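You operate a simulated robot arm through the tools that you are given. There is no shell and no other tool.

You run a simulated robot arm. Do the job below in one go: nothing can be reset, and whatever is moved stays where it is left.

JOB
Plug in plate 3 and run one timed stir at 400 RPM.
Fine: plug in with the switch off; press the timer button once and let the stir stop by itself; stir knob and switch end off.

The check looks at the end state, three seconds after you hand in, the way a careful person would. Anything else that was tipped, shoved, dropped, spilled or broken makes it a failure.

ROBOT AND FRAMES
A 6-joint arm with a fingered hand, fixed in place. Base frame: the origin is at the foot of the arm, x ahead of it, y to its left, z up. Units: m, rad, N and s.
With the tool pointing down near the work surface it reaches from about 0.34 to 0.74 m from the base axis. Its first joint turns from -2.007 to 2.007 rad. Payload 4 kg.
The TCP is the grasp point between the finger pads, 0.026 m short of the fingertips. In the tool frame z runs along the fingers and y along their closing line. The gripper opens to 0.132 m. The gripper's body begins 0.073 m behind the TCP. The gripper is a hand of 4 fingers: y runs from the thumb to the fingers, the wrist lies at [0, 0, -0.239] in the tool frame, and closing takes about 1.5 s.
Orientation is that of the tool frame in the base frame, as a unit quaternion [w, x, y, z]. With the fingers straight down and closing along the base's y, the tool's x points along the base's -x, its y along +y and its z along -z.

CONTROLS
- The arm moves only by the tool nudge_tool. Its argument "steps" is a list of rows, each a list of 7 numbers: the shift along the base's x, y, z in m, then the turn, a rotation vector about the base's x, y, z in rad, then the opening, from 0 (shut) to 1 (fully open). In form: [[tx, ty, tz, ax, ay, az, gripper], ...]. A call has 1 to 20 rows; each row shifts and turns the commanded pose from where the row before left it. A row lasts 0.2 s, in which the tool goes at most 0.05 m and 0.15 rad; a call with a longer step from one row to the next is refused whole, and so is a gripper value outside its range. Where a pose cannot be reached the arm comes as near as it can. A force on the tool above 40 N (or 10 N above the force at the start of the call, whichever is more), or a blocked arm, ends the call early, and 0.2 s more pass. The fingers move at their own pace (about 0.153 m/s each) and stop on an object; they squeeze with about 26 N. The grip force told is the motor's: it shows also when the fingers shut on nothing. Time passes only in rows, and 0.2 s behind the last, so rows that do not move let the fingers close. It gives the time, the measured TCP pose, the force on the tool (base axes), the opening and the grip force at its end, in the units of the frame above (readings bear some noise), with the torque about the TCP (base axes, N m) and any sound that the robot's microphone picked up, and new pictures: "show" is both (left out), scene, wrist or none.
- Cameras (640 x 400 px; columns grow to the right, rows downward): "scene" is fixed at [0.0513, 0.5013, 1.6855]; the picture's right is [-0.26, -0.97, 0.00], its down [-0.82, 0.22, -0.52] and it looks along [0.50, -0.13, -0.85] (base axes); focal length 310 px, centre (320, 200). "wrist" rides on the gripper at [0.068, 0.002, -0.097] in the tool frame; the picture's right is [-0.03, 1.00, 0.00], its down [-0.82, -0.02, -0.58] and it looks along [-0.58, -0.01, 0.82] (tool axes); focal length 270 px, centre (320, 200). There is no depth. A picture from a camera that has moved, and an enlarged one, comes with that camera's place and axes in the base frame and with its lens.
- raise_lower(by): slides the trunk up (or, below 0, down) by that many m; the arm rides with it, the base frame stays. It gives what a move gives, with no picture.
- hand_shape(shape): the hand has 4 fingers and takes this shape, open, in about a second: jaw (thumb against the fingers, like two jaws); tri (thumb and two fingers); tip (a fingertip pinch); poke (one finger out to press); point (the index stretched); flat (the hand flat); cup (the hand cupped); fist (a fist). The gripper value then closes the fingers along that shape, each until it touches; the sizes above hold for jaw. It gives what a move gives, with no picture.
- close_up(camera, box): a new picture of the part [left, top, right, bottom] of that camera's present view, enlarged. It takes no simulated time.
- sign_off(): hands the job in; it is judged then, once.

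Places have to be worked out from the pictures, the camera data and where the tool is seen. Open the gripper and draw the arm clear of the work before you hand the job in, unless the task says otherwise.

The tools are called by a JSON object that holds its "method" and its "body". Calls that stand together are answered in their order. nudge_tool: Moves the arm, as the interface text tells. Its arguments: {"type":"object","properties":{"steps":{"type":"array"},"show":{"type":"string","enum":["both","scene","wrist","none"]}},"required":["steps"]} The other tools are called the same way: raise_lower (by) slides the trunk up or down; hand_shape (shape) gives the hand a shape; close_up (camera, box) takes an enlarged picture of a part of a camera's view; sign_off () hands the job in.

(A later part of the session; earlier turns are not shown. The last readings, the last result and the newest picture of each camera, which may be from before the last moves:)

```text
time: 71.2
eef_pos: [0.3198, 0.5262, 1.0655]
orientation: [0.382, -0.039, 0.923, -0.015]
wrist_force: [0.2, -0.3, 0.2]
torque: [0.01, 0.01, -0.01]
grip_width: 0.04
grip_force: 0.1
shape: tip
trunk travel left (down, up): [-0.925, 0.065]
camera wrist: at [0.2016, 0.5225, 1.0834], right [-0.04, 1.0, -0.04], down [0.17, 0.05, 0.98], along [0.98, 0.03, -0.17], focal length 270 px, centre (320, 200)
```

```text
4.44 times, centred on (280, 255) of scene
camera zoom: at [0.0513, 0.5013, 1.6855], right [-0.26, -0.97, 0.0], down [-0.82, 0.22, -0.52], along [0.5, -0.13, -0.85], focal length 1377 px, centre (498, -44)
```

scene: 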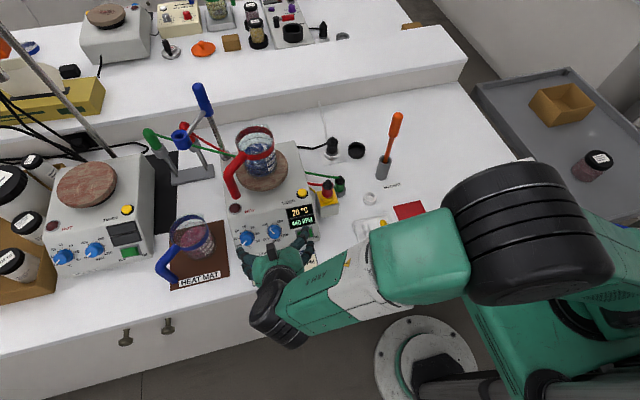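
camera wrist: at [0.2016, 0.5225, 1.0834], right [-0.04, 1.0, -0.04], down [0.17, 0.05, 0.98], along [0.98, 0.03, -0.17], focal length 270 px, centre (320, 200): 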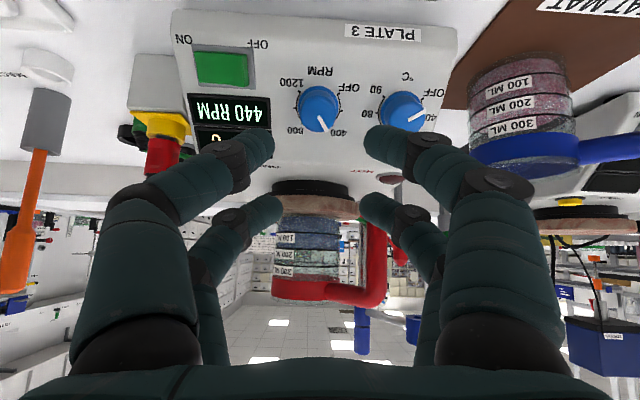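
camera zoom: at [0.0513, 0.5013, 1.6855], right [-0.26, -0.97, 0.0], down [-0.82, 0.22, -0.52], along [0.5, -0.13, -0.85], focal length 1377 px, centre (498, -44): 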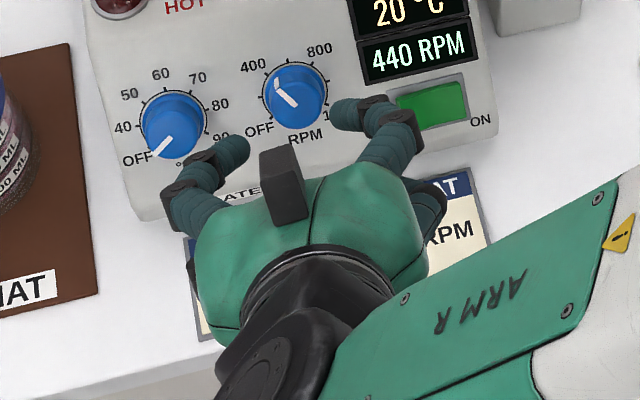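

Tip looks the same as jaw at this opening. I try the three-finger shape.

{"method": "hand_shape", "body": {"shape": "tri"}}

{"method": "nudge_tool", "body": {"steps": [[0, 0, 0, 0, 0, 0, 0.6], [0, 0, 0, 0, 0, 0, 0.3], [0, 0, 0, 0, 0, 0, 0.3]], "show": "wrist"}}

{"method": "close_up", "body": {"camera": "scene", "box": [220, 210, 340, 300]}}

```text
time: 72.1
eef_pos: [0.3179, 0.5252, 1.0643]
orientation: [0.382, -0.038, 0.923, -0.015]
wrist_force: [-1.0, 0.2, 0.4]
torque: [0.02, 0.03, -0.01]
grip_width: 0.132
grip_force: 0.1
shape: tri
trunk travel left (down, up): [-0.925, 0.065]
```

```text
time: 72.9
eef_pos: [0.3187, 0.5252, 1.0648]
orientation: [0.382, -0.038, 0.923, -0.016]
wrist_force: [-0.2, 0.1, 0.1]
torque: [-0.01, -0.01, 0.03]
grip_width: 0.0398
grip_force: 0.1
shape: tri
trunk travel left (down, up): [-0.925, 0.065]
camera wrist: at [0.2016, 0.5225, 1.0834], right [-0.04, 1.0, -0.04], down [0.17, 0.05, 0.98], along [0.98, 0.03, -0.17], focal length 270 px, centre (320, 200)
```

wrist: 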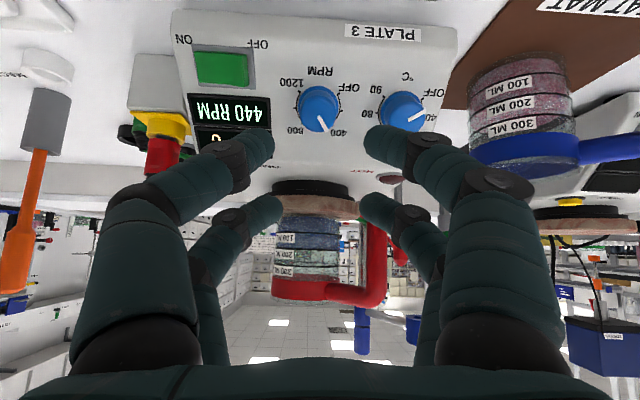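

```text
4.44 times, centred on (280, 255) of scene
camera zoom: at [0.0513, 0.5013, 1.6855], right [-0.26, -0.97, 0.0], down [-0.82, 0.22, -0.52], along [0.5, -0.13, -0.85], focal length 1377 px, centre (498, -44)
```

zoom: 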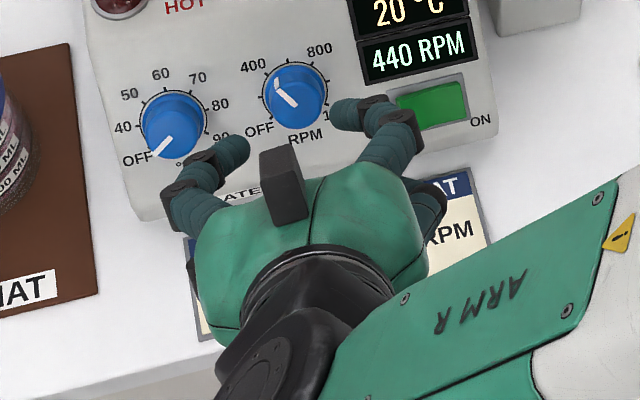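

All grip shapes act alike on this hand, so I'll pinch the knob between just the near finger pair instead: the knob must lie 19.5 mm along tool +x, so I shift the hand up-slope by that amount and advance part-way to check.

{"method": "hand_shape", "body": {"shape": "jaw"}}

{"method": "nudge_tool", "body": {"steps": [[0, 0, 0, 0, 0, 0, 0.35], [0.0069, 0.0008, 0.0069, 0, 0, 0, 0.35], [0.0068, 0.0008, 0.0068, 0, 0, 0, 0.35], [0.0141, 0, -0.0141, 0, 0, 0, 0.35], [0.0212, 0, -0.0212, 0, 0, 0, 0.35], [0.0106, 0, -0.0106, 0, 0, 0, 0.35], [0, 0, 0, 0, 0, 0, 0.35]], "show": "wrist"}}

{"method": "close_up", "body": {"camera": "wrist", "box": [220, 80, 420, 240]}}

{"method": "close_up", "body": {"camera": "scene", "box": [240, 190, 320, 260]}}

```text
time: 73.8
eef_pos: [0.3183, 0.5261, 1.065]
orientation: [0.382, -0.038, 0.923, -0.016]
wrist_force: [0.0, -0.3, 0.3]
torque: [0.01, 0.01, -0.01]
grip_width: 0.1321
grip_force: 0.2
shape: jaw
trunk travel left (down, up): [-0.925, 0.065]
```

```text
time: 75.4
eef_pos: [0.3795, 0.5261, 1.0312]
orientation: [0.382, -0.039, 0.923, -0.015]
wrist_force: [0.0, 0.2, -0.6]
torque: [0.02, 0.0, 0.01]
grip_width: 0.0467
grip_force: 0.1
shape: jaw
trunk travel left (down, up): [-0.925, 0.065]
camera wrist: at [0.2613, 0.5228, 1.0504], right [-0.04, 1.0, -0.04], down [0.17, 0.05, 0.98], along [0.99, 0.03, -0.17], focal length 270 px, centre (320, 200)
```

wrist: 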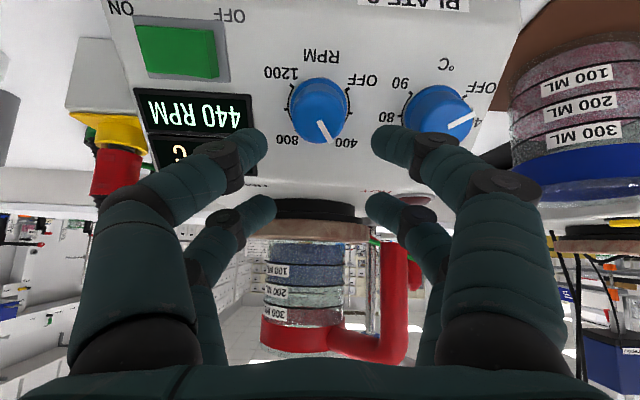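

```text
2.50 times, centred on (320, 160) of wrist
camera zoom: at [0.2613, 0.5228, 1.0504], right [-0.04, 1.0, -0.04], down [0.17, 0.05, 0.98], along [0.99, 0.03, -0.17], focal length 676 px, centre (320, 300)
```

zoom: 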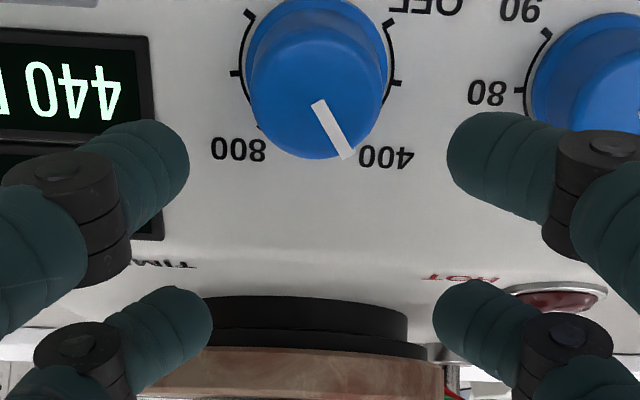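

```text
5.71 times, centred on (280, 225) of scene
camera zoom: at [0.0513, 0.5013, 1.6855], right [-0.26, -0.97, 0.0], down [-0.82, 0.22, -0.52], along [0.5, -0.13, -0.85], focal length 1771 px, centre (549, 57)
```

zoom: 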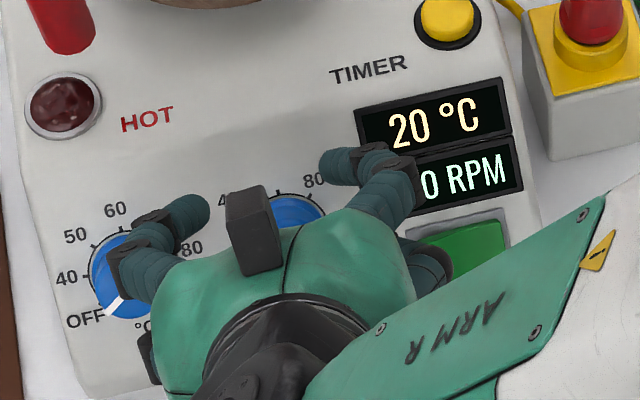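

The knob is horizontally centred between the near pair, and within ~1 mm in the other direction. I advance the remaining 3 cm in small steps.

{"method": "nudge_tool", "body": {"steps": [[0.0099, -0.0003, -0.0113, 0, 0, 0, 0.35], [0.0071, 0, -0.0071, 0, 0, 0, 0.35], [0.0035, 0, -0.0035, 0, 0, 0, 0.35], [0, 0, 0, 0, 0, 0, 0.35]], "show": "wrist"}}

{"method": "close_up", "body": {"camera": "wrist", "box": [220, 80, 420, 240]}}

{"method": "close_up", "body": {"camera": "scene", "box": [240, 190, 320, 260]}}

```text
time: 76.4
eef_pos: [0.3996, 0.5259, 1.0097]
orientation: [0.382, -0.038, 0.923, -0.016]
wrist_force: [0.1, 0.0, -0.8]
torque: [-0.02, 0.02, 0.01]
grip_width: 0.0467
grip_force: 0.0
shape: jaw
trunk travel left (down, up): [-0.925, 0.065]
camera wrist: at [0.2818, 0.5225, 1.0279], right [-0.04, 1.0, -0.04], down [0.17, 0.05, 0.98], along [0.99, 0.03, -0.17], focal length 270 px, centre (320, 200)
```

wrist: 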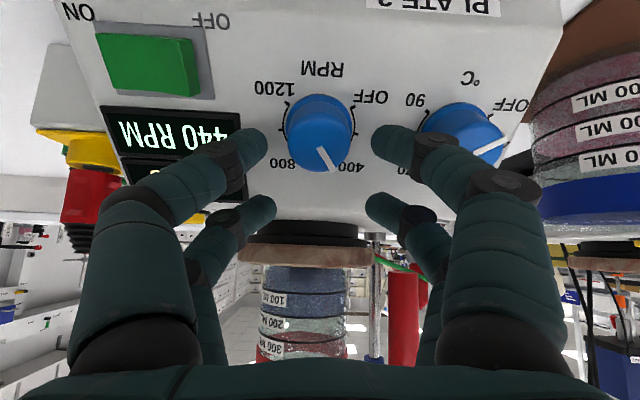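

```text
2.50 times, centred on (320, 160) of wrist
camera zoom: at [0.2818, 0.5225, 1.0279], right [-0.04, 1.0, -0.04], down [0.17, 0.05, 0.98], along [0.99, 0.03, -0.17], focal length 676 px, centre (320, 300)
```

zoom: 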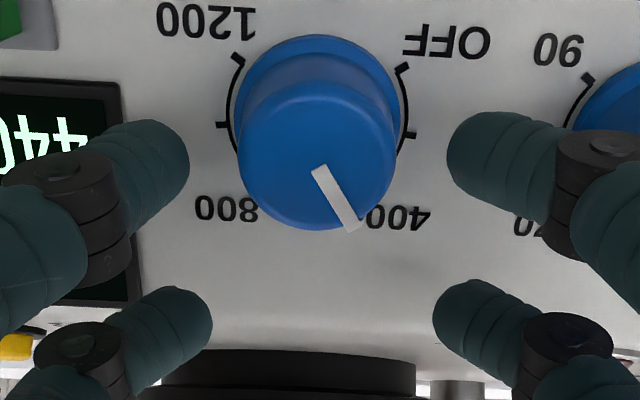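

```text
5.71 times, centred on (280, 225) of scene
camera zoom: at [0.0513, 0.5013, 1.6855], right [-0.26, -0.97, 0.0], down [-0.82, 0.22, -0.52], along [0.5, -0.13, -0.85], focal length 1771 px, centre (549, 57)
```

zoom: 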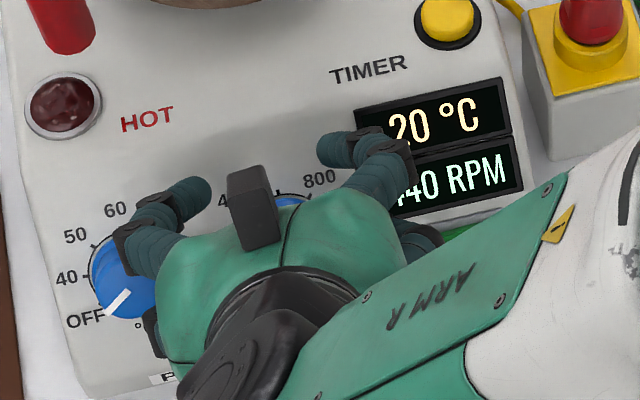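

The near pair is aligned with the knob's middle and nothing is touching. I close to pinch it.

{"method": "nudge_tool", "body": {"steps": [[0, 0, 0, 0, 0, 0, 0.25], [0, 0, 0, 0, 0, 0, 0.2], [0, 0, 0, 0, 0, 0, 0.15], [0, 0, 0, 0, 0, 0, 0.1], [0, 0, 0, 0, 0, 0, 0], [0, 0, 0, 0, 0, 0, 0]], "show": "wrist"}}

{"method": "close_up", "body": {"camera": "wrist", "box": [220, 80, 420, 240]}}

{"method": "close_up", "body": {"camera": "scene", "box": [240, 190, 320, 260]}}

```text
time: 77.8
eef_pos: [0.3985, 0.5257, 1.0099]
orientation: [0.382, -0.038, 0.923, -0.017]
wrist_force: [1.1, -1.3, -0.8]
torque: [-0.03, -0.04, -0.02]
grip_width: 0.0115
grip_force: 25.9
shape: jaw
trunk travel left (down, up): [-0.925, 0.065]
camera wrist: at [0.2819, 0.5225, 1.0277], right [-0.04, 1.0, -0.04], down [0.17, 0.05, 0.98], along [0.98, 0.03, -0.17], focal length 270 px, centre (320, 200)
```

wrist: 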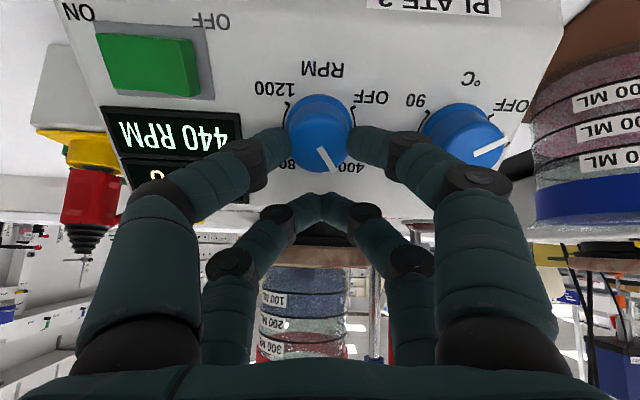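

```text
2.50 times, centred on (320, 160) of wrist
camera zoom: at [0.2819, 0.5225, 1.0277], right [-0.04, 1.0, -0.04], down [0.17, 0.05, 0.98], along [0.98, 0.03, -0.17], focal length 676 px, centre (320, 300)
```

zoom: 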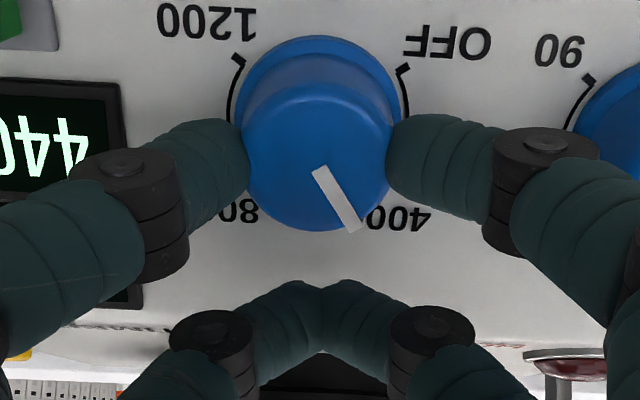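

```text
5.71 times, centred on (280, 225) of scene
camera zoom: at [0.0513, 0.5013, 1.6855], right [-0.26, -0.97, 0.0], down [-0.82, 0.22, -0.52], along [0.5, -0.13, -0.85], focal length 1771 px, centre (549, 57)
```

zoom: 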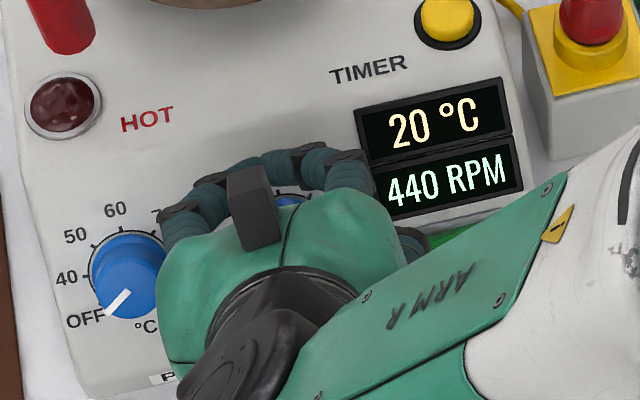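

A clean two-finger pinch: the reading stayed at 440 and the forces are near zero. I turn back 8.3° about the knob's own axis (with the matching small arc shift).

{"method": "nudge_tool", "body": {"steps": [[-0.0001, 0.0014, -0.0001, -0.0514, 0, 0.0514, 0], [-0.0002, 0.0014, -0.0002, -0.0514, 0, 0.0514, 0], [0, 0, 0, 0, 0, 0, 0]], "show": "none"}}

{"method": "close_up", "body": {"camera": "scene", "box": [240, 190, 320, 260]}}

{"method": "close_up", "body": {"camera": "wrist", "box": [220, 80, 420, 240]}}

```text
time: 78.6
eef_pos: [0.3974, 0.5282, 1.0091]
orientation: [0.38, -0.106, 0.918, -0.045]
wrist_force: [0.4, -2.3, -3.1]
torque: [-0.05, 0.02, 0.0]
grip_width: 0.0115
grip_force: 26.5
shape: jaw
trunk travel left (down, up): [-0.925, 0.065]
```

```text
5.71 times, centred on (280, 225) of scene
camera zoom: at [0.0513, 0.5013, 1.6855], right [-0.26, -0.97, 0.0], down [-0.82, 0.22, -0.52], along [0.5, -0.13, -0.85], focal length 1771 px, centre (549, 57)
```

zoom: 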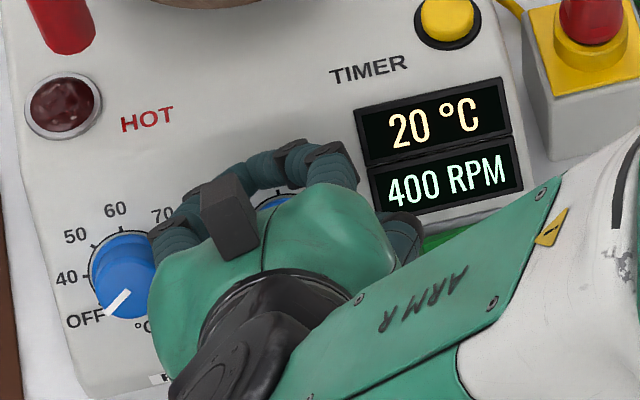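

```text
2.50 times, centred on (320, 160) of wrist
camera zoom: at [0.2826, 0.5154, 1.0286], right [-0.14, 0.98, -0.14], down [0.16, 0.17, 0.97], along [0.98, 0.12, -0.18], focal length 676 px, centre (320, 300)
```

zoom: 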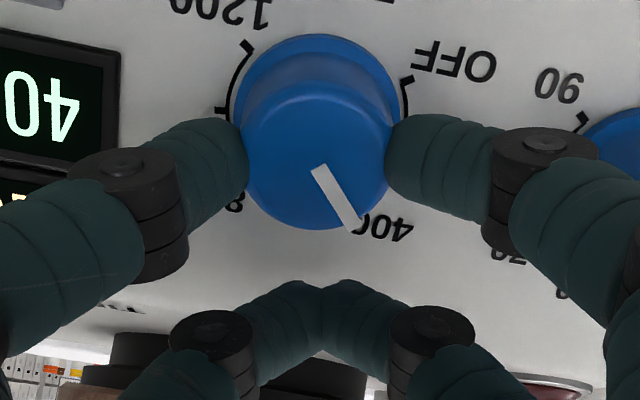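

It reads 400 RPM with almost no side load. I open the fingers slowly to release the knob.

{"method": "nudge_tool", "body": {"steps": [[0, 0, 0, 0, 0, 0, 0.1], [0, 0, 0, 0, 0, 0, 0.15], [0, 0, 0, 0, 0, 0, 0.25], [0, 0, 0, 0, 0, 0, 0.35], [0, 0, 0, 0, 0, 0, 0.35]], "show": "none"}}

{"method": "close_up", "body": {"camera": "scene", "box": [240, 190, 320, 260]}}

{"method": "close_up", "body": {"camera": "wrist", "box": [60, 40, 420, 240]}}

```text
time: 79.8
eef_pos: [0.3992, 0.5295, 1.0086]
orientation: [0.38, -0.105, 0.918, -0.045]
wrist_force: [0.7, 0.9, -0.5]
torque: [0.01, 0.0, 0.02]
grip_width: 0.046
grip_force: 0.0
shape: jaw
trunk travel left (down, up): [-0.925, 0.065]
```

```text
5.71 times, centred on (280, 225) of scene
camera zoom: at [0.0513, 0.5013, 1.6855], right [-0.26, -0.97, 0.0], down [-0.82, 0.22, -0.52], along [0.5, -0.13, -0.85], focal length 1771 px, centre (549, 57)
```

zoom: 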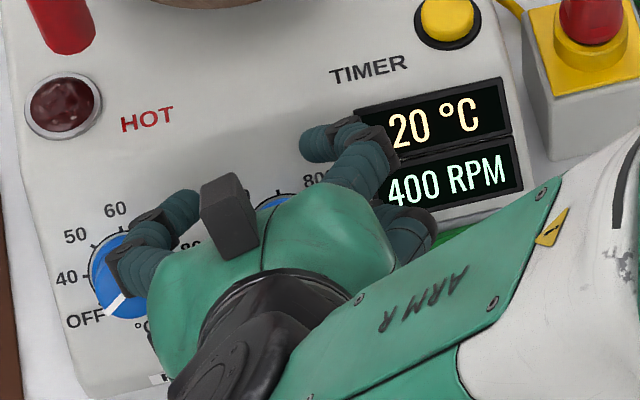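

```text
1.78 times, centred on (240, 140) of wrist
camera zoom: at [0.2826, 0.5156, 1.029], right [-0.14, 0.98, -0.14], down [0.16, 0.16, 0.97], along [0.98, 0.12, -0.18], focal length 480 px, centre (462, 307)
```

zoom: 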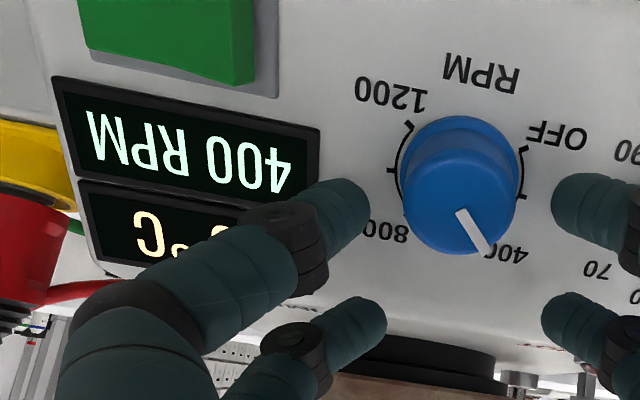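

Released cleanly at 400 RPM. I now withdraw along the axis, then rise and un-tilt to a vertical hand above the timer button (red plug and beaker stand on either side of it).

{"method": "nudge_tool", "body": {"steps": [[-0.0177, 0, 0.0177, 0, 0, 0, 0.35], [-0.0177, 0, 0.0177, 0, 0, 0, 0.35], [-0.0177, 0, 0.0177, 0, 0, 0, 0.35], [-0.0177, 0, 0.0177, 0, 0, 0, 0.35], [0.01, -0.005, 0.035, 0, 0.131, 0, 0.3], [0.015, -0.005, 0.035, 0, 0.131, 0, 0.3], [0.02, -0.005, 0.035, 0, 0.131, 0, 0.3], [0.02, -0.01, 0.03, 0, 0.131, 0, 0.3], [0.02, -0.01, 0.03, 0, 0.131, 0, 0.3], [0.02, -0.01, 0.03, 0, 0.1304, 0, 0.3], [0.01, -0.01, 0, 0, 0, 0.1418, 0.3], [0.01, -0.01, 0, 0, 0, 0.1418, 0.3], [0.005, -0.01, 0, 0, 0, 0.1418, 0.3], [0.005, -0.01, 0, 0, 0, 0.1418, 0.3], [0.0, -0.01, 0, 0, 0, 0.1418, 0.3], [0, 0, 0, 0, 0, 0, 0.3]], "show": "both"}}

{"method": "close_up", "body": {"camera": "scene", "box": [225, 180, 325, 260]}}

```text
time: 83.2
eef_pos: [0.465, 0.4344, 1.2761]
orientation: [0.0, -0.453, 0.892, 0.0]
wrist_force: [0.4, 0.2, -0.1]
torque: [0.02, -0.02, -0.02]
grip_width: 0.0402
grip_force: 0.1
shape: jaw
trunk travel left (down, up): [-0.925, 0.065]
camera wrist: at [0.4221, 0.3815, 1.3704], right [-0.79, 0.61, 0.0], down [0.5, 0.65, 0.58], along [0.35, 0.46, -0.82], focal length 270 px, centre (320, 200)
```

scene: 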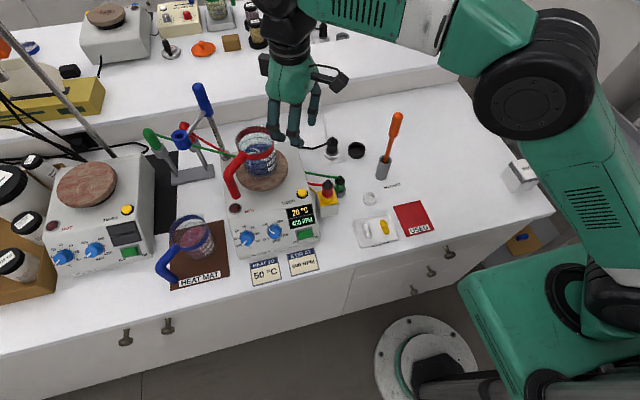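
wrist: 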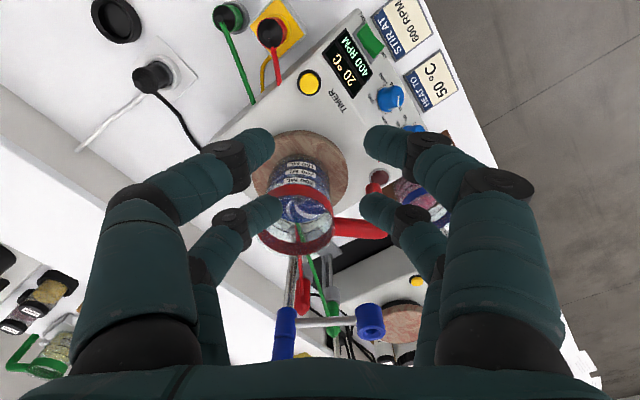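

```text
5.00 times, centred on (275, 220) of scene
camera zoom: at [0.0513, 0.5013, 1.6855], right [-0.26, -0.97, 0.0], down [-0.82, 0.22, -0.52], along [0.5, -0.13, -0.85], focal length 1549 px, centre (545, 100)
```

zoom: 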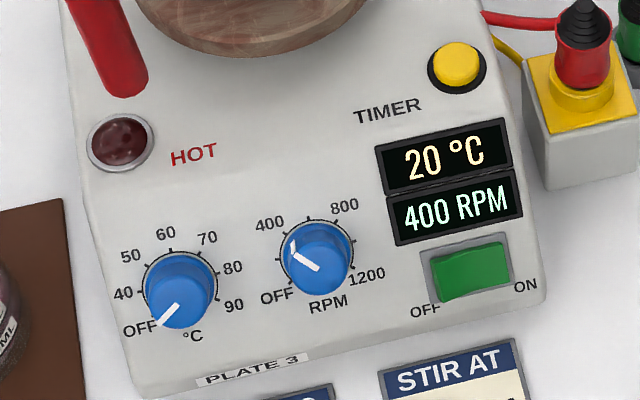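

400 RPM stands. I zoom on the timer button and its neighbours from this view.

{"method": "close_up", "body": {"camera": "wrist", "box": [230, 0, 390, 110]}}

{"method": "close_up", "body": {"camera": "scene", "box": [280, 170, 345, 220]}}

```text
3.64 times, centred on (310, 55) of wrist
camera zoom: at [0.4221, 0.3815, 1.3704], right [-0.79, 0.61, 0.0], down [0.5, 0.65, 0.58], along [0.35, 0.46, -0.82], focal length 983 px, centre (356, 727)
```

zoom: 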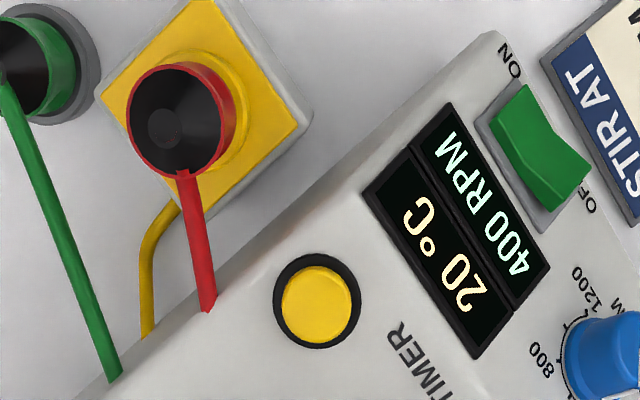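

```text
8.00 times, centred on (312, 195) of scene
camera zoom: at [0.0513, 0.5013, 1.6855], right [-0.26, -0.97, 0.0], down [-0.82, 0.22, -0.52], along [0.5, -0.13, -0.85], focal length 2479 px, centre (380, 240)
```

zoom: 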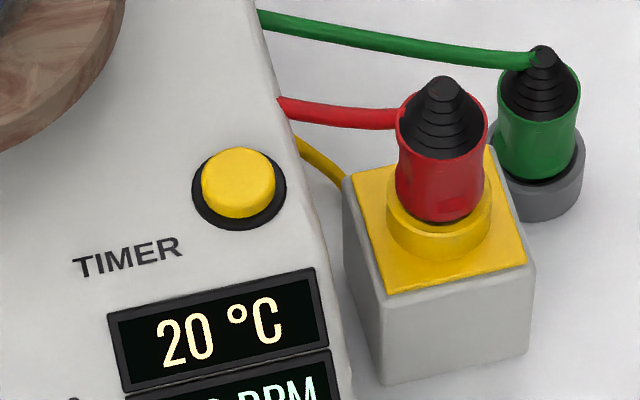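

The button is at about (0.4775, 0.432, 1.02); the red plug's tip is at (0.478, 0.366, 1.043), lower than the curled fingers will be. I shape the hand to poke and descend to about 2 cm above the button.

{"method": "hand_shape", "body": {"shape": "poke"}}

{"method": "nudge_tool", "body": {"steps": [[0.005, -0.001, -0.035, 0, 0, 0, 1], [0.005, -0.001, -0.035, 0, 0, 0, 1], [0.005, -0.002, -0.035, 0, 0, 0, 1], [0, 0, -0.035, 0, 0, 0, 1], [0, 0, -0.03, 0, 0, 0, 1], [0, 0, -0.03, 0, 0, 0, 1], [0, 0, 0, 0, 0, 0, 1]], "show": "both"}}

{"method": "close_up", "body": {"camera": "scene", "box": [260, 140, 350, 220]}}

{"method": "close_up", "body": {"camera": "wrist", "box": [220, 80, 440, 240]}}

```text
time: 84.1
eef_pos: [0.464, 0.4336, 1.2758]
orientation: [0.0, -0.452, 0.892, -0.001]
wrist_force: [0.1, -0.3, 0.3]
torque: [-0.03, 0.01, -0.01]
grip_width: 0.0
grip_force: 0.0
shape: poke
trunk travel left (down, up): [-0.925, 0.065]
```

```text
time: 85.7
eef_pos: [0.4779, 0.4292, 1.0754]
orientation: [0.0, -0.452, 0.892, 0.0]
wrist_force: [0.9, 0.1, 0.7]
torque: [-0.03, 0.01, -0.03]
grip_width: 0.0001
grip_force: 0.1
shape: poke
trunk travel left (down, up): [-0.925, 0.065]
camera wrist: at [0.4348, 0.3768, 1.1711], right [-0.79, 0.61, 0.0], down [0.5, 0.65, 0.58], along [0.35, 0.46, -0.82], focal length 270 px, centre (320, 200)
```

scene: 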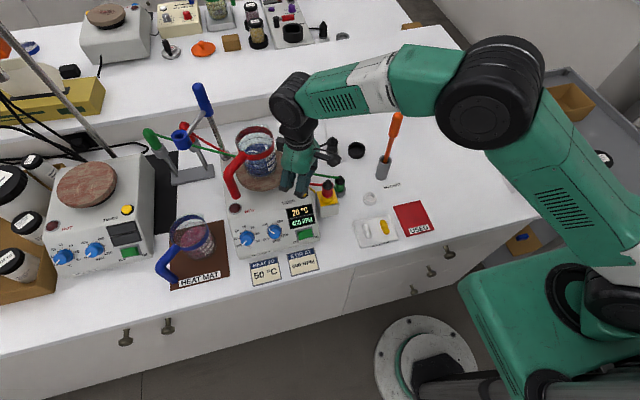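
wrist: 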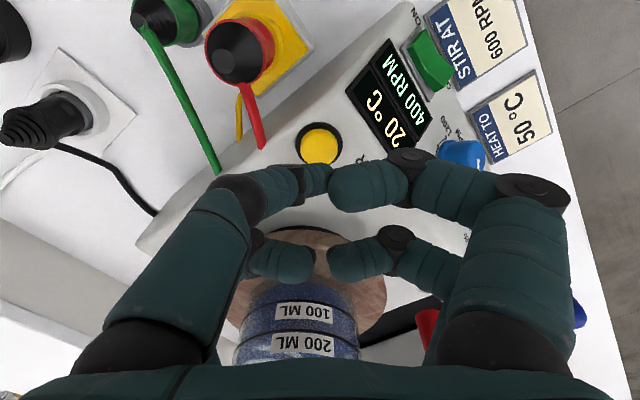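

```text
5.00 times, centred on (305, 180) of scene
camera zoom: at [0.0513, 0.5013, 1.6855], right [-0.26, -0.97, 0.0], down [-0.82, 0.22, -0.52], along [0.5, -0.13, -0.85], focal length 1549 px, centre (395, 300)
```

zoom: 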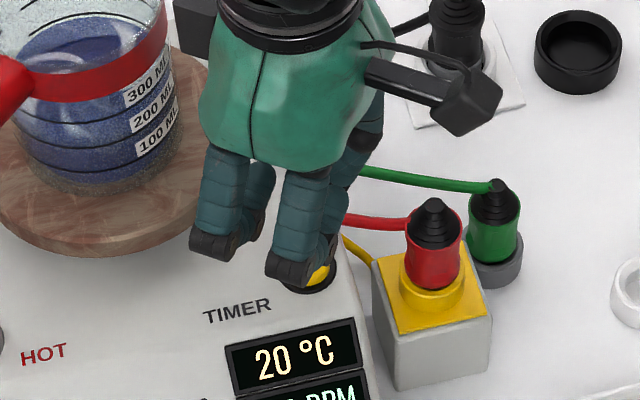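

```text
2.50 times, centred on (330, 160) of wrist
camera zoom: at [0.4348, 0.3768, 1.1711], right [-0.79, 0.61, 0.0], down [0.5, 0.65, 0.58], along [0.35, 0.46, -0.82], focal length 676 px, centre (295, 300)
```

zoom: 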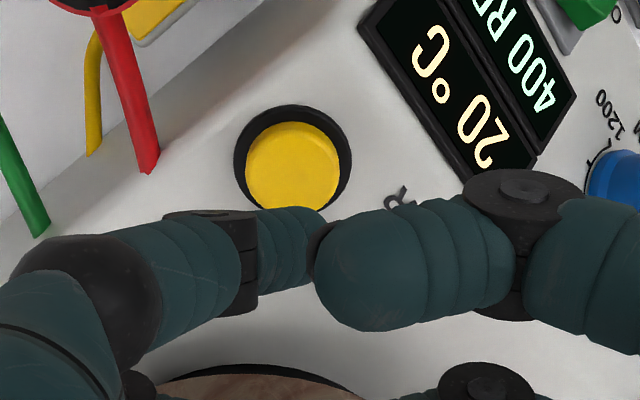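

The button lies on the tool axis (estimated top z ≈ 1.022), with the fingertip a few mm to one side. I trim 3 mm and descend to just above it.

{"method": "nudge_tool", "body": {"steps": [[0.0024, -0.0018, -0.008, 0, 0, 0, 1], [0, 0, -0.008, 0, 0, 0, 1], [0, 0, 0, 0, 0, 0, 1]], "show": "none"}}

{"method": "close_up", "body": {"camera": "wrist", "box": [220, 80, 440, 240]}}

{"method": "close_up", "body": {"camera": "scene", "box": [280, 165, 345, 220]}}

```text
time: 86.5
eef_pos: [0.4797, 0.4284, 1.0601]
orientation: [0.0, -0.452, 0.892, 0.0]
wrist_force: [-0.1, 0.1, 0.7]
torque: [0.0, -0.01, 0.03]
grip_width: 0.0
grip_force: 0.0
shape: poke
trunk travel left (down, up): [-0.925, 0.065]
```

```text
2.50 times, centred on (330, 160) of wrist
camera zoom: at [0.4373, 0.3753, 1.1552], right [-0.79, 0.61, 0.0], down [0.5, 0.65, 0.58], along [0.35, 0.46, -0.82], focal length 676 px, centre (295, 300)
```

zoom: 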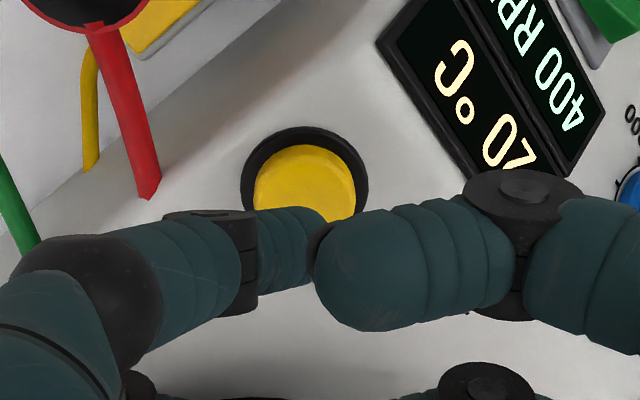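

```text
7.27 times, centred on (312, 192) of scene
camera zoom: at [0.0513, 0.5013, 1.6855], right [-0.26, -0.97, 0.0], down [-0.82, 0.22, -0.52], along [0.5, -0.13, -0.85], focal length 2254 px, centre (374, 254)
```

zoom: 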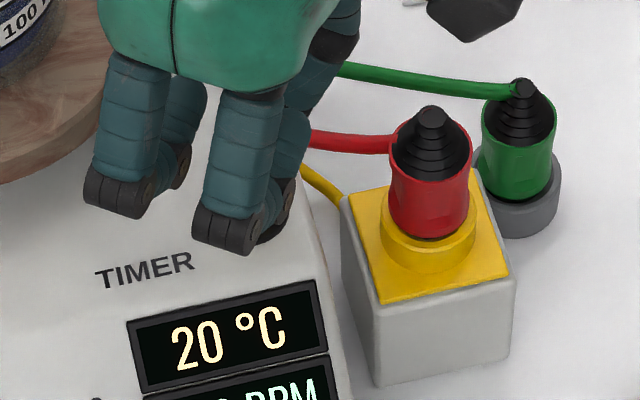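

The fingertip is over the cap. I descend in 2 mm steps with the force in view.

{"method": "nudge_tool", "body": {"steps": [[0, 0, -0.002, 0, 0, 0, 1], [0, 0, -0.002, 0, 0, 0, 1], [0, 0, -0.002, 0, 0, 0, 1], [0, 0, 0, 0, 0, 0, 1]], "show": "none"}}

{"method": "close_up", "body": {"camera": "wrist", "box": [220, 80, 440, 240]}}

```text
time: 87.5
eef_pos: [0.4812, 0.4291, 1.0549]
orientation: [0.0, -0.451, 0.892, 0.001]
wrist_force: [0.3, -0.7, -0.5]
torque: [0.01, -0.01, 0.02]
grip_width: 0.0
grip_force: 0.1
shape: poke
trunk travel left (down, up): [-0.925, 0.065]
```

```text
2.50 times, centred on (330, 160) of wrist
camera zoom: at [0.4377, 0.3755, 1.1488], right [-0.79, 0.61, 0.0], down [0.5, 0.65, 0.58], along [0.35, 0.46, -0.82], focal length 676 px, centre (295, 300)
```

zoom: 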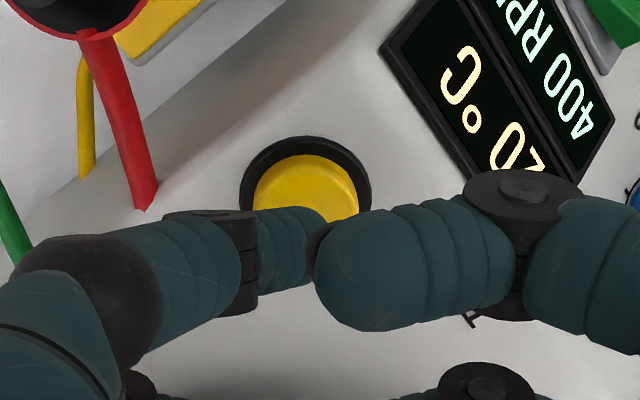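

Still free (tip at about 1.029). I continue with 2 mm steps.

{"method": "nudge_tool", "body": {"steps": [[0, 0, -0.002, 0, 0, 0, 1], [0, 0, -0.002, 0, 0, 0, 1], [0, 0, 0, 0, 0, 0, 1]], "show": "none"}}

{"method": "close_up", "body": {"camera": "scene", "box": [260, 180, 340, 240]}}

```text
time: 88.3
eef_pos: [0.4817, 0.4279, 1.05]
orientation: [0.0, -0.452, 0.892, 0.0]
wrist_force: [0.3, -0.5, -0.5]
torque: [0.0, 0.0, 0.02]
grip_width: 0.0
grip_force: 0.1
shape: poke
trunk travel left (down, up): [-0.925, 0.065]
```

```text
6.67 times, centred on (300, 210) of scene
camera zoom: at [0.0513, 0.5013, 1.6855], right [-0.26, -0.97, 0.0], down [-0.82, 0.22, -0.52], along [0.5, -0.13, -0.85], focal length 2066 px, centre (453, 133)
```

zoom: 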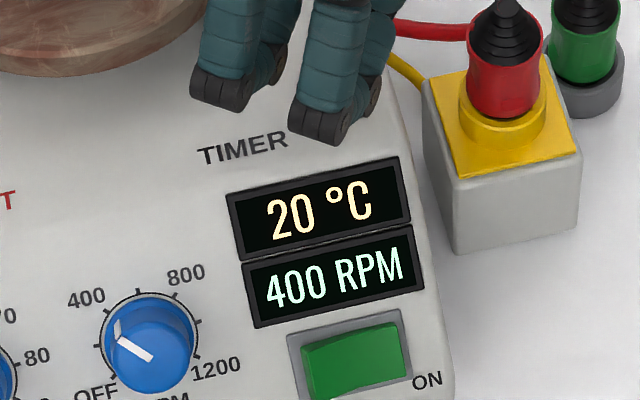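

No contact yet at tip height 1.024. I go on in 2 mm steps and look for a contact or a display change.

{"method": "nudge_tool", "body": {"steps": [[0, 0, -0.002, 0, 0, 0, 1], [0, 0, -0.002, 0, 0, 0, 1], [0, 0, 0, 0, 0, 0, 1]], "show": "none"}}

{"method": "close_up", "body": {"camera": "scene", "box": [260, 180, 340, 240]}}

{"method": "close_up", "body": {"camera": "wrist", "box": [220, 80, 440, 240]}}

```text
time: 89.1
eef_pos: [0.4803, 0.4272, 1.0463]
orientation: [0.0, -0.452, 0.892, 0.0]
wrist_force: [0.2, 0.5, -0.9]
torque: [0.02, -0.01, 0.0]
grip_width: 0.0
grip_force: 0.1
shape: poke
trunk travel left (down, up): [-0.925, 0.065]
```

```text
6.67 times, centred on (300, 210) of scene
camera zoom: at [0.0513, 0.5013, 1.6855], right [-0.26, -0.97, 0.0], down [-0.82, 0.22, -0.52], along [0.5, -0.13, -0.85], focal length 2066 px, centre (453, 133)
```

zoom: 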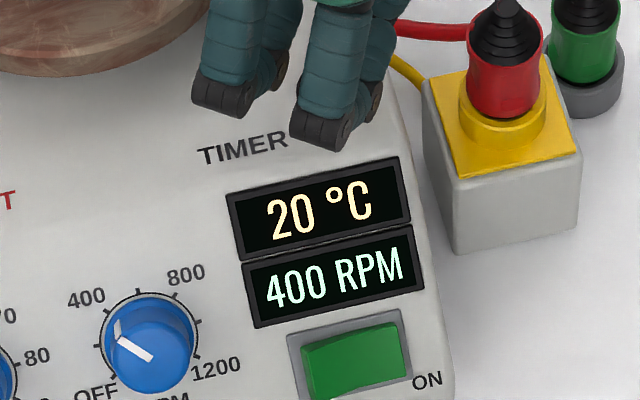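

```text
2.50 times, centred on (330, 160) of wrist
camera zoom: at [0.4386, 0.3748, 1.1414], right [-0.79, 0.61, 0.0], down [0.5, 0.65, 0.58], along [0.35, 0.46, -0.82], focal length 676 px, centre (295, 300)
```

zoom: 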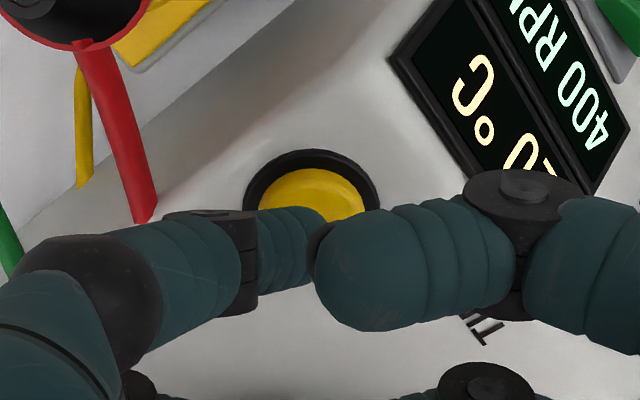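

The cap should be about 4 mm below the fingertip now. I continue in 2 mm steps.

{"method": "nudge_tool", "body": {"steps": [[0, 0, -0.002, 0, 0, 0, 1], [0, 0, -0.002, 0, 0, 0, 1], [0, 0, 0, 0, 0, 0, 1]], "show": "none"}}

{"method": "close_up", "body": {"camera": "scene", "box": [260, 180, 340, 240]}}

```text
time: 89.9
eef_pos: [0.4805, 0.4277, 1.0409]
orientation: [0.0, -0.452, 0.892, 0.001]
wrist_force: [-0.5, -0.7, 1.5]
torque: [0.02, 0.02, 0.03]
grip_width: 0.0
grip_force: 0.0
shape: poke
trunk travel left (down, up): [-0.925, 0.065]
heard: click
```

```text
6.67 times, centred on (300, 210) of scene
camera zoom: at [0.0513, 0.5013, 1.6855], right [-0.26, -0.97, 0.0], down [-0.82, 0.22, -0.52], along [0.5, -0.13, -0.85], focal length 2066 px, centre (453, 133)
```

zoom: 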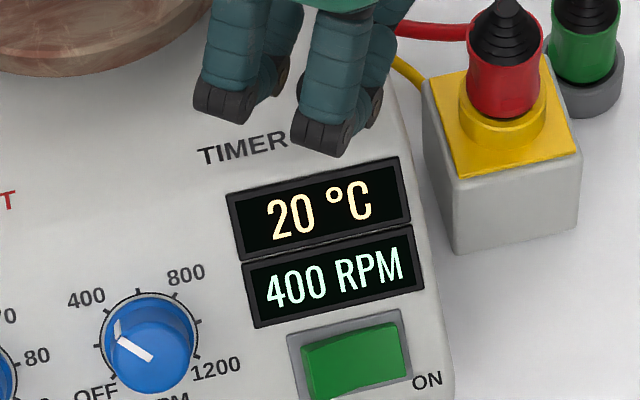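

"Click" was heard: the timer button is pressed, once. I lift straight off and watch the display.

{"method": "nudge_tool", "body": {"steps": [[0, 0, 0.01, 0, 0, 0, 1], [0, 0, 0.03, 0, 0, 0, 1], [0, 0, 0.04, 0, 0, 0, 1], [0, 0, 0.04, 0, 0, 0, 1], [0, 0, 0.04, 0, 0, 0, 1]], "show": "scene"}}

{"method": "close_up", "body": {"camera": "scene", "box": [225, 110, 345, 240]}}

{"method": "close_up", "body": {"camera": "scene", "box": [260, 180, 340, 240]}}

```text
time: 91.1
eef_pos: [0.4812, 0.4274, 1.2029]
orientation: [0.0, -0.451, 0.892, 0.0]
wrist_force: [0.3, -0.5, 0.6]
torque: [0.01, 0.0, -0.01]
grip_width: 0.0
grip_force: 0.0
shape: poke
trunk travel left (down, up): [-0.925, 0.065]
```

scene: 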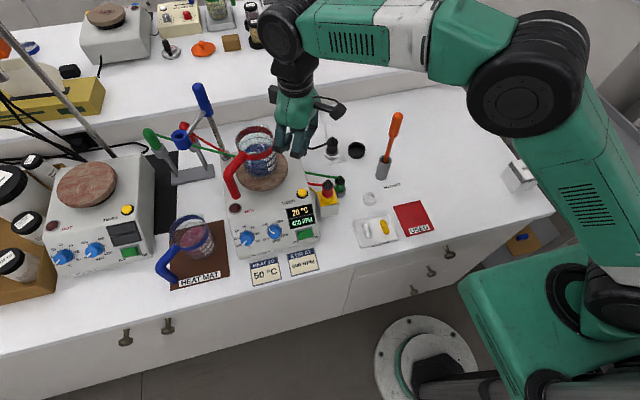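

```text
3.08 times, centred on (285, 175) of scene
camera zoom: at [0.0513, 0.5013, 1.6855], right [-0.26, -0.97, 0.0], down [-0.82, 0.22, -0.52], along [0.5, -0.13, -0.85], focal length 953 px, centre (428, 277)
```

zoom: 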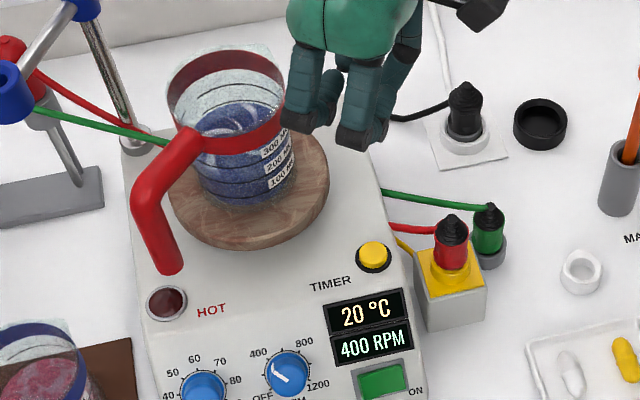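

```text
6.67 times, centred on (300, 210) of scene
camera zoom: at [0.0513, 0.5013, 1.6855], right [-0.26, -0.97, 0.0], down [-0.82, 0.22, -0.52], along [0.5, -0.13, -0.85], focal length 2066 px, centre (453, 133)
```

zoom: 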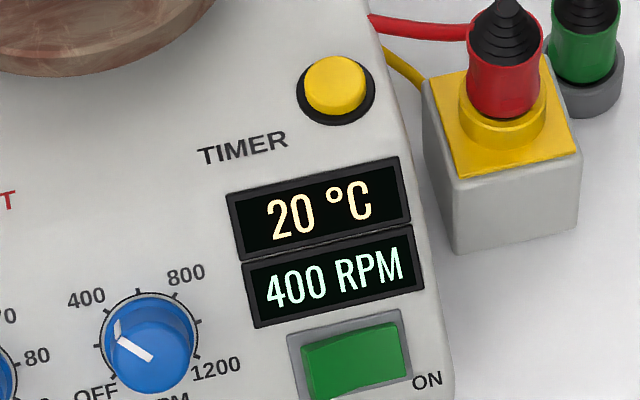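

The display still shows 400 RPM while the timed stir runs. Without touching anything I move back to the stand-off in front of the stir knob (reverse path, tilt 45°) while it runs.

{"method": "nudge_tool", "body": {"steps": [[0, 0, 0.04, 0, 0, 0, 1], [0, 0, 0.035, 0, 0, 0, 1], [-0.01, 0.008, 0, 0, 0, -0.142, 1], [-0.01, 0.008, 0, 0, 0, -0.142, 1], [-0.01, 0.008, 0, 0, 0, -0.142, 1], [-0.01, 0.008, 0, 0, 0, -0.142, 1], [-0.01, 0.008, 0, 0, 0, -0.142, 1], [-0.01, 0.008, 0, 0, 0, -0.142, 1], [-0.0155, 0.0083, -0.0327, 0, -0.131, 0, 1], [-0.0155, 0.0083, -0.0327, 0, -0.131, 0, 1], [-0.0155, 0.0083, -0.0327, 0, -0.131, 0, 1], [-0.0155, 0.0083, -0.0327, 0, -0.131, 0, 1], [-0.0155, 0.0083, -0.0327, 0, -0.131, 0, 1], [-0.0155, 0.0083, -0.0327, 0, -0.1304, 0, 1], [0, 0, 0, 0, 0, 0, 1]], "show": "both"}}

{"method": "close_up", "body": {"camera": "scene", "box": [225, 180, 325, 260]}}

```text
time: 94.3
eef_pos: [0.3275, 0.5275, 1.0797]
orientation: [0.383, -0.037, 0.923, -0.017]
wrist_force: [0.3, -0.1, 1.3]
torque: [0.03, 0.01, -0.02]
grip_width: 0.0003
grip_force: 0.0
shape: poke
trunk travel left (down, up): [-0.925, 0.065]
camera wrist: at [0.2098, 0.5234, 1.0986], right [-0.04, 1.0, -0.04], down [0.17, 0.05, 0.98], along [0.99, 0.04, -0.17], focal length 270 px, centre (320, 200)
```

scene: 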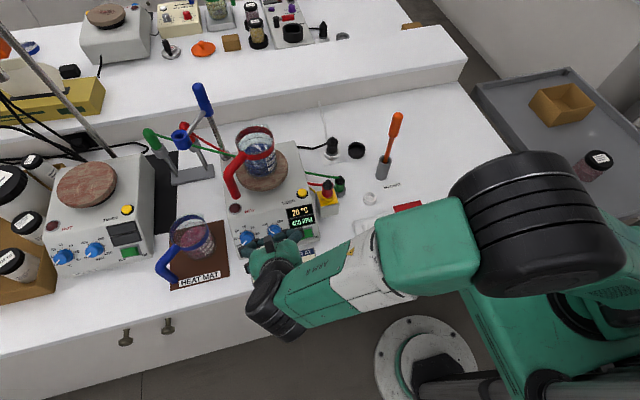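
wrist: 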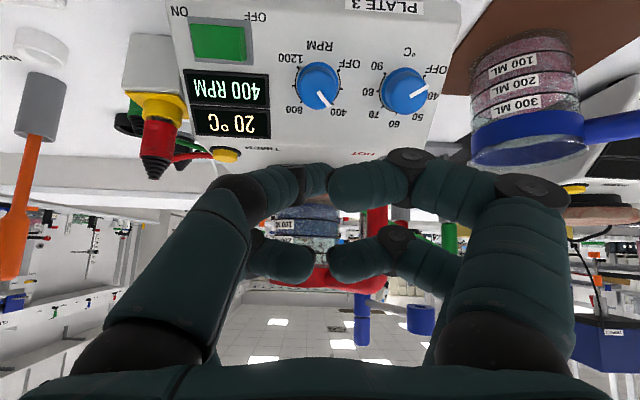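

```text
5.00 times, centred on (275, 220) of scene
camera zoom: at [0.0513, 0.5013, 1.6855], right [-0.26, -0.97, 0.0], down [-0.82, 0.22, -0.52], along [0.5, -0.13, -0.85], focal length 1549 px, centre (545, 100)
```

zoom: 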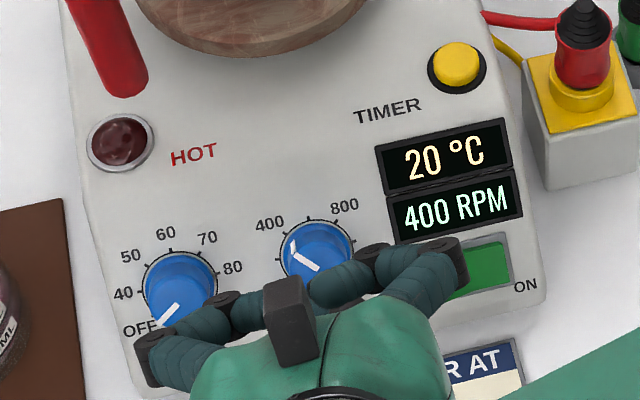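

Still 400 RPM, so the timed stir is running. I set the hand back to jaw and wait, checking the display.

{"method": "hand_shape", "body": {"shape": "jaw"}}

{"method": "nudge_tool", "body": {"steps": [[0, 0, 0, 0, 0, 0, 0.35], [0, 0, 0, 0, 0, 0, 0.35], [0, 0, 0, 0, 0, 0, 0.35], [0, 0, 0, 0, 0, 0, 0.35], [0, 0, 0, 0, 0, 0, 0.35], [0, 0, 0, 0, 0, 0, 0.35], [0, 0, 0, 0, 0, 0, 0.35], [0, 0, 0, 0, 0, 0, 0.35], [0, 0, 0, 0, 0, 0, 0.35], [0, 0, 0, 0, 0, 0, 0.35]], "show": "wrist"}}

{"method": "close_up", "body": {"camera": "scene", "box": [225, 180, 325, 260]}}

{"method": "close_up", "body": {"camera": "scene", "box": [225, 115, 295, 195]}}

```text
time: 95.2
eef_pos: [0.3266, 0.526, 1.0801]
orientation: [0.382, -0.039, 0.923, -0.016]
wrist_force: [-0.5, 0.9, 1.4]
torque: [0.01, -0.02, 0.02]
grip_width: 0.1317
grip_force: 0.1
shape: jaw
trunk travel left (down, up): [-0.925, 0.065]
```

```text
time: 97.4
eef_pos: [0.327, 0.5271, 1.0806]
orientation: [0.382, -0.039, 0.923, -0.016]
wrist_force: [-0.5, 0.6, -0.2]
torque: [0.02, 0.03, 0.02]
grip_width: 0.0469
grip_force: 0.2
shape: jaw
trunk travel left (down, up): [-0.925, 0.065]
camera wrist: at [0.21, 0.5237, 1.0986], right [-0.04, 1.0, -0.04], down [0.17, 0.05, 0.98], along [0.98, 0.03, -0.17], focal length 270 px, centre (320, 200)
```

wrist: 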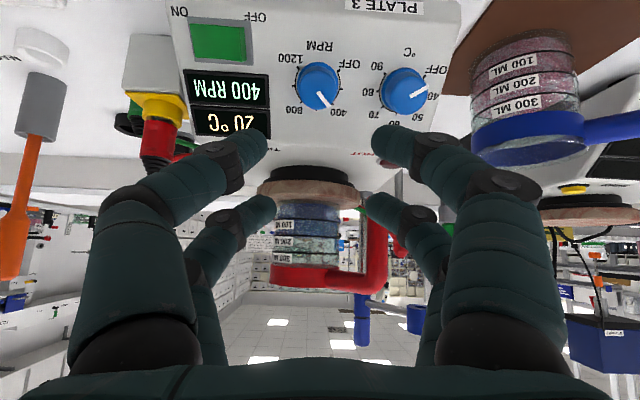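

```text
5.00 times, centred on (275, 220) of scene
camera zoom: at [0.0513, 0.5013, 1.6855], right [-0.26, -0.97, 0.0], down [-0.82, 0.22, -0.52], along [0.5, -0.13, -0.85], focal length 1549 px, centre (545, 100)
```

zoom: 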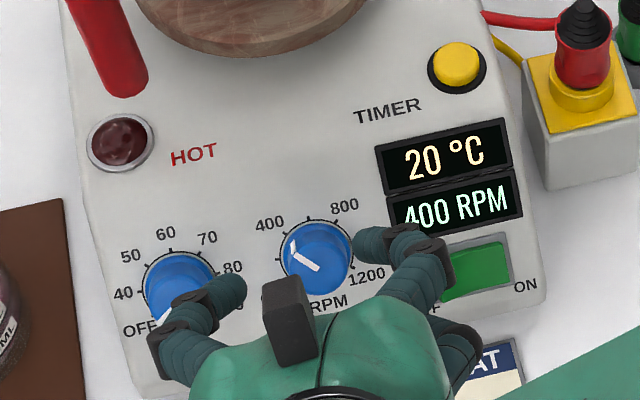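

```text
5.00 times, centred on (260, 155) of scene
camera zoom: at [0.0513, 0.5013, 1.6855], right [-0.26, -0.97, 0.0], down [-0.82, 0.22, -0.52], along [0.5, -0.13, -0.85], focal length 1549 px, centre (620, 425)
```

zoom: 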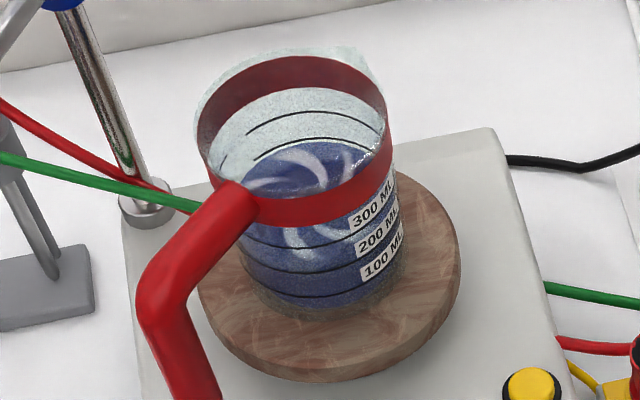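

The beaker shows a swirl: the stir is running. I wait for it to stop by itself.

{"method": "nudge_tool", "body": {"steps": [[0, 0, 0, 0, 0, 0, 0.35], [0, 0, 0, 0, 0, 0, 0.35], [0, 0, 0, 0, 0, 0, 0.35], [0, 0, 0, 0, 0, 0, 0.35], [0, 0, 0, 0, 0, 0, 0.35], [0, 0, 0, 0, 0, 0, 0.35], [0, 0, 0, 0, 0, 0, 0.35], [0, 0, 0, 0, 0, 0, 0.35], [0, 0, 0, 0, 0, 0, 0.35], [0, 0, 0, 0, 0, 0, 0.35], [0, 0, 0, 0, 0, 0, 0.35], [0, 0, 0, 0, 0, 0, 0.35], [0, 0, 0, 0, 0, 0, 0.35], [0, 0, 0, 0, 0, 0, 0.35], [0, 0, 0, 0, 0, 0, 0.35], [0, 0, 0, 0, 0, 0, 0.35], [0, 0, 0, 0, 0, 0, 0.35], [0, 0, 0, 0, 0, 0, 0.35], [0, 0, 0, 0, 0, 0, 0.35], [0, 0, 0, 0, 0, 0, 0.35]], "show": "none"}}

{"method": "close_up", "body": {"camera": "scene", "box": [225, 115, 325, 235]}}

```text
time: 101.6
eef_pos: [0.3263, 0.5269, 1.0808]
orientation: [0.382, -0.038, 0.923, -0.016]
wrist_force: [-0.3, -0.2, 0.6]
torque: [-0.02, 0.0, 0.02]
grip_width: 0.0466
grip_force: 0.0
shape: jaw
trunk travel left (down, up): [-0.925, 0.065]
```

```text
3.33 times, centred on (275, 175) of scene
camera zoom: at [0.0513, 0.5013, 1.6855], right [-0.26, -0.97, 0.0], down [-0.82, 0.22, -0.52], along [0.5, -0.13, -0.85], focal length 1033 px, centre (470, 283)
```

zoom: 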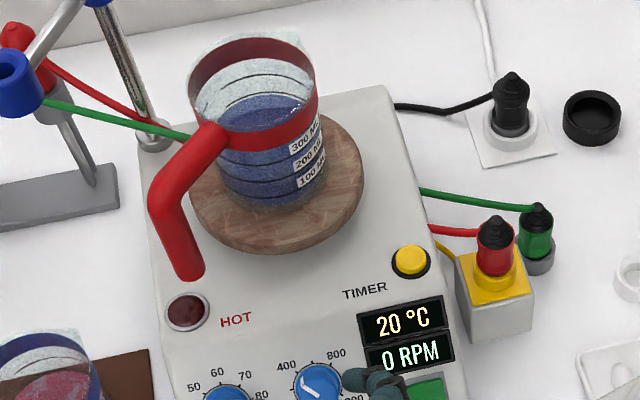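

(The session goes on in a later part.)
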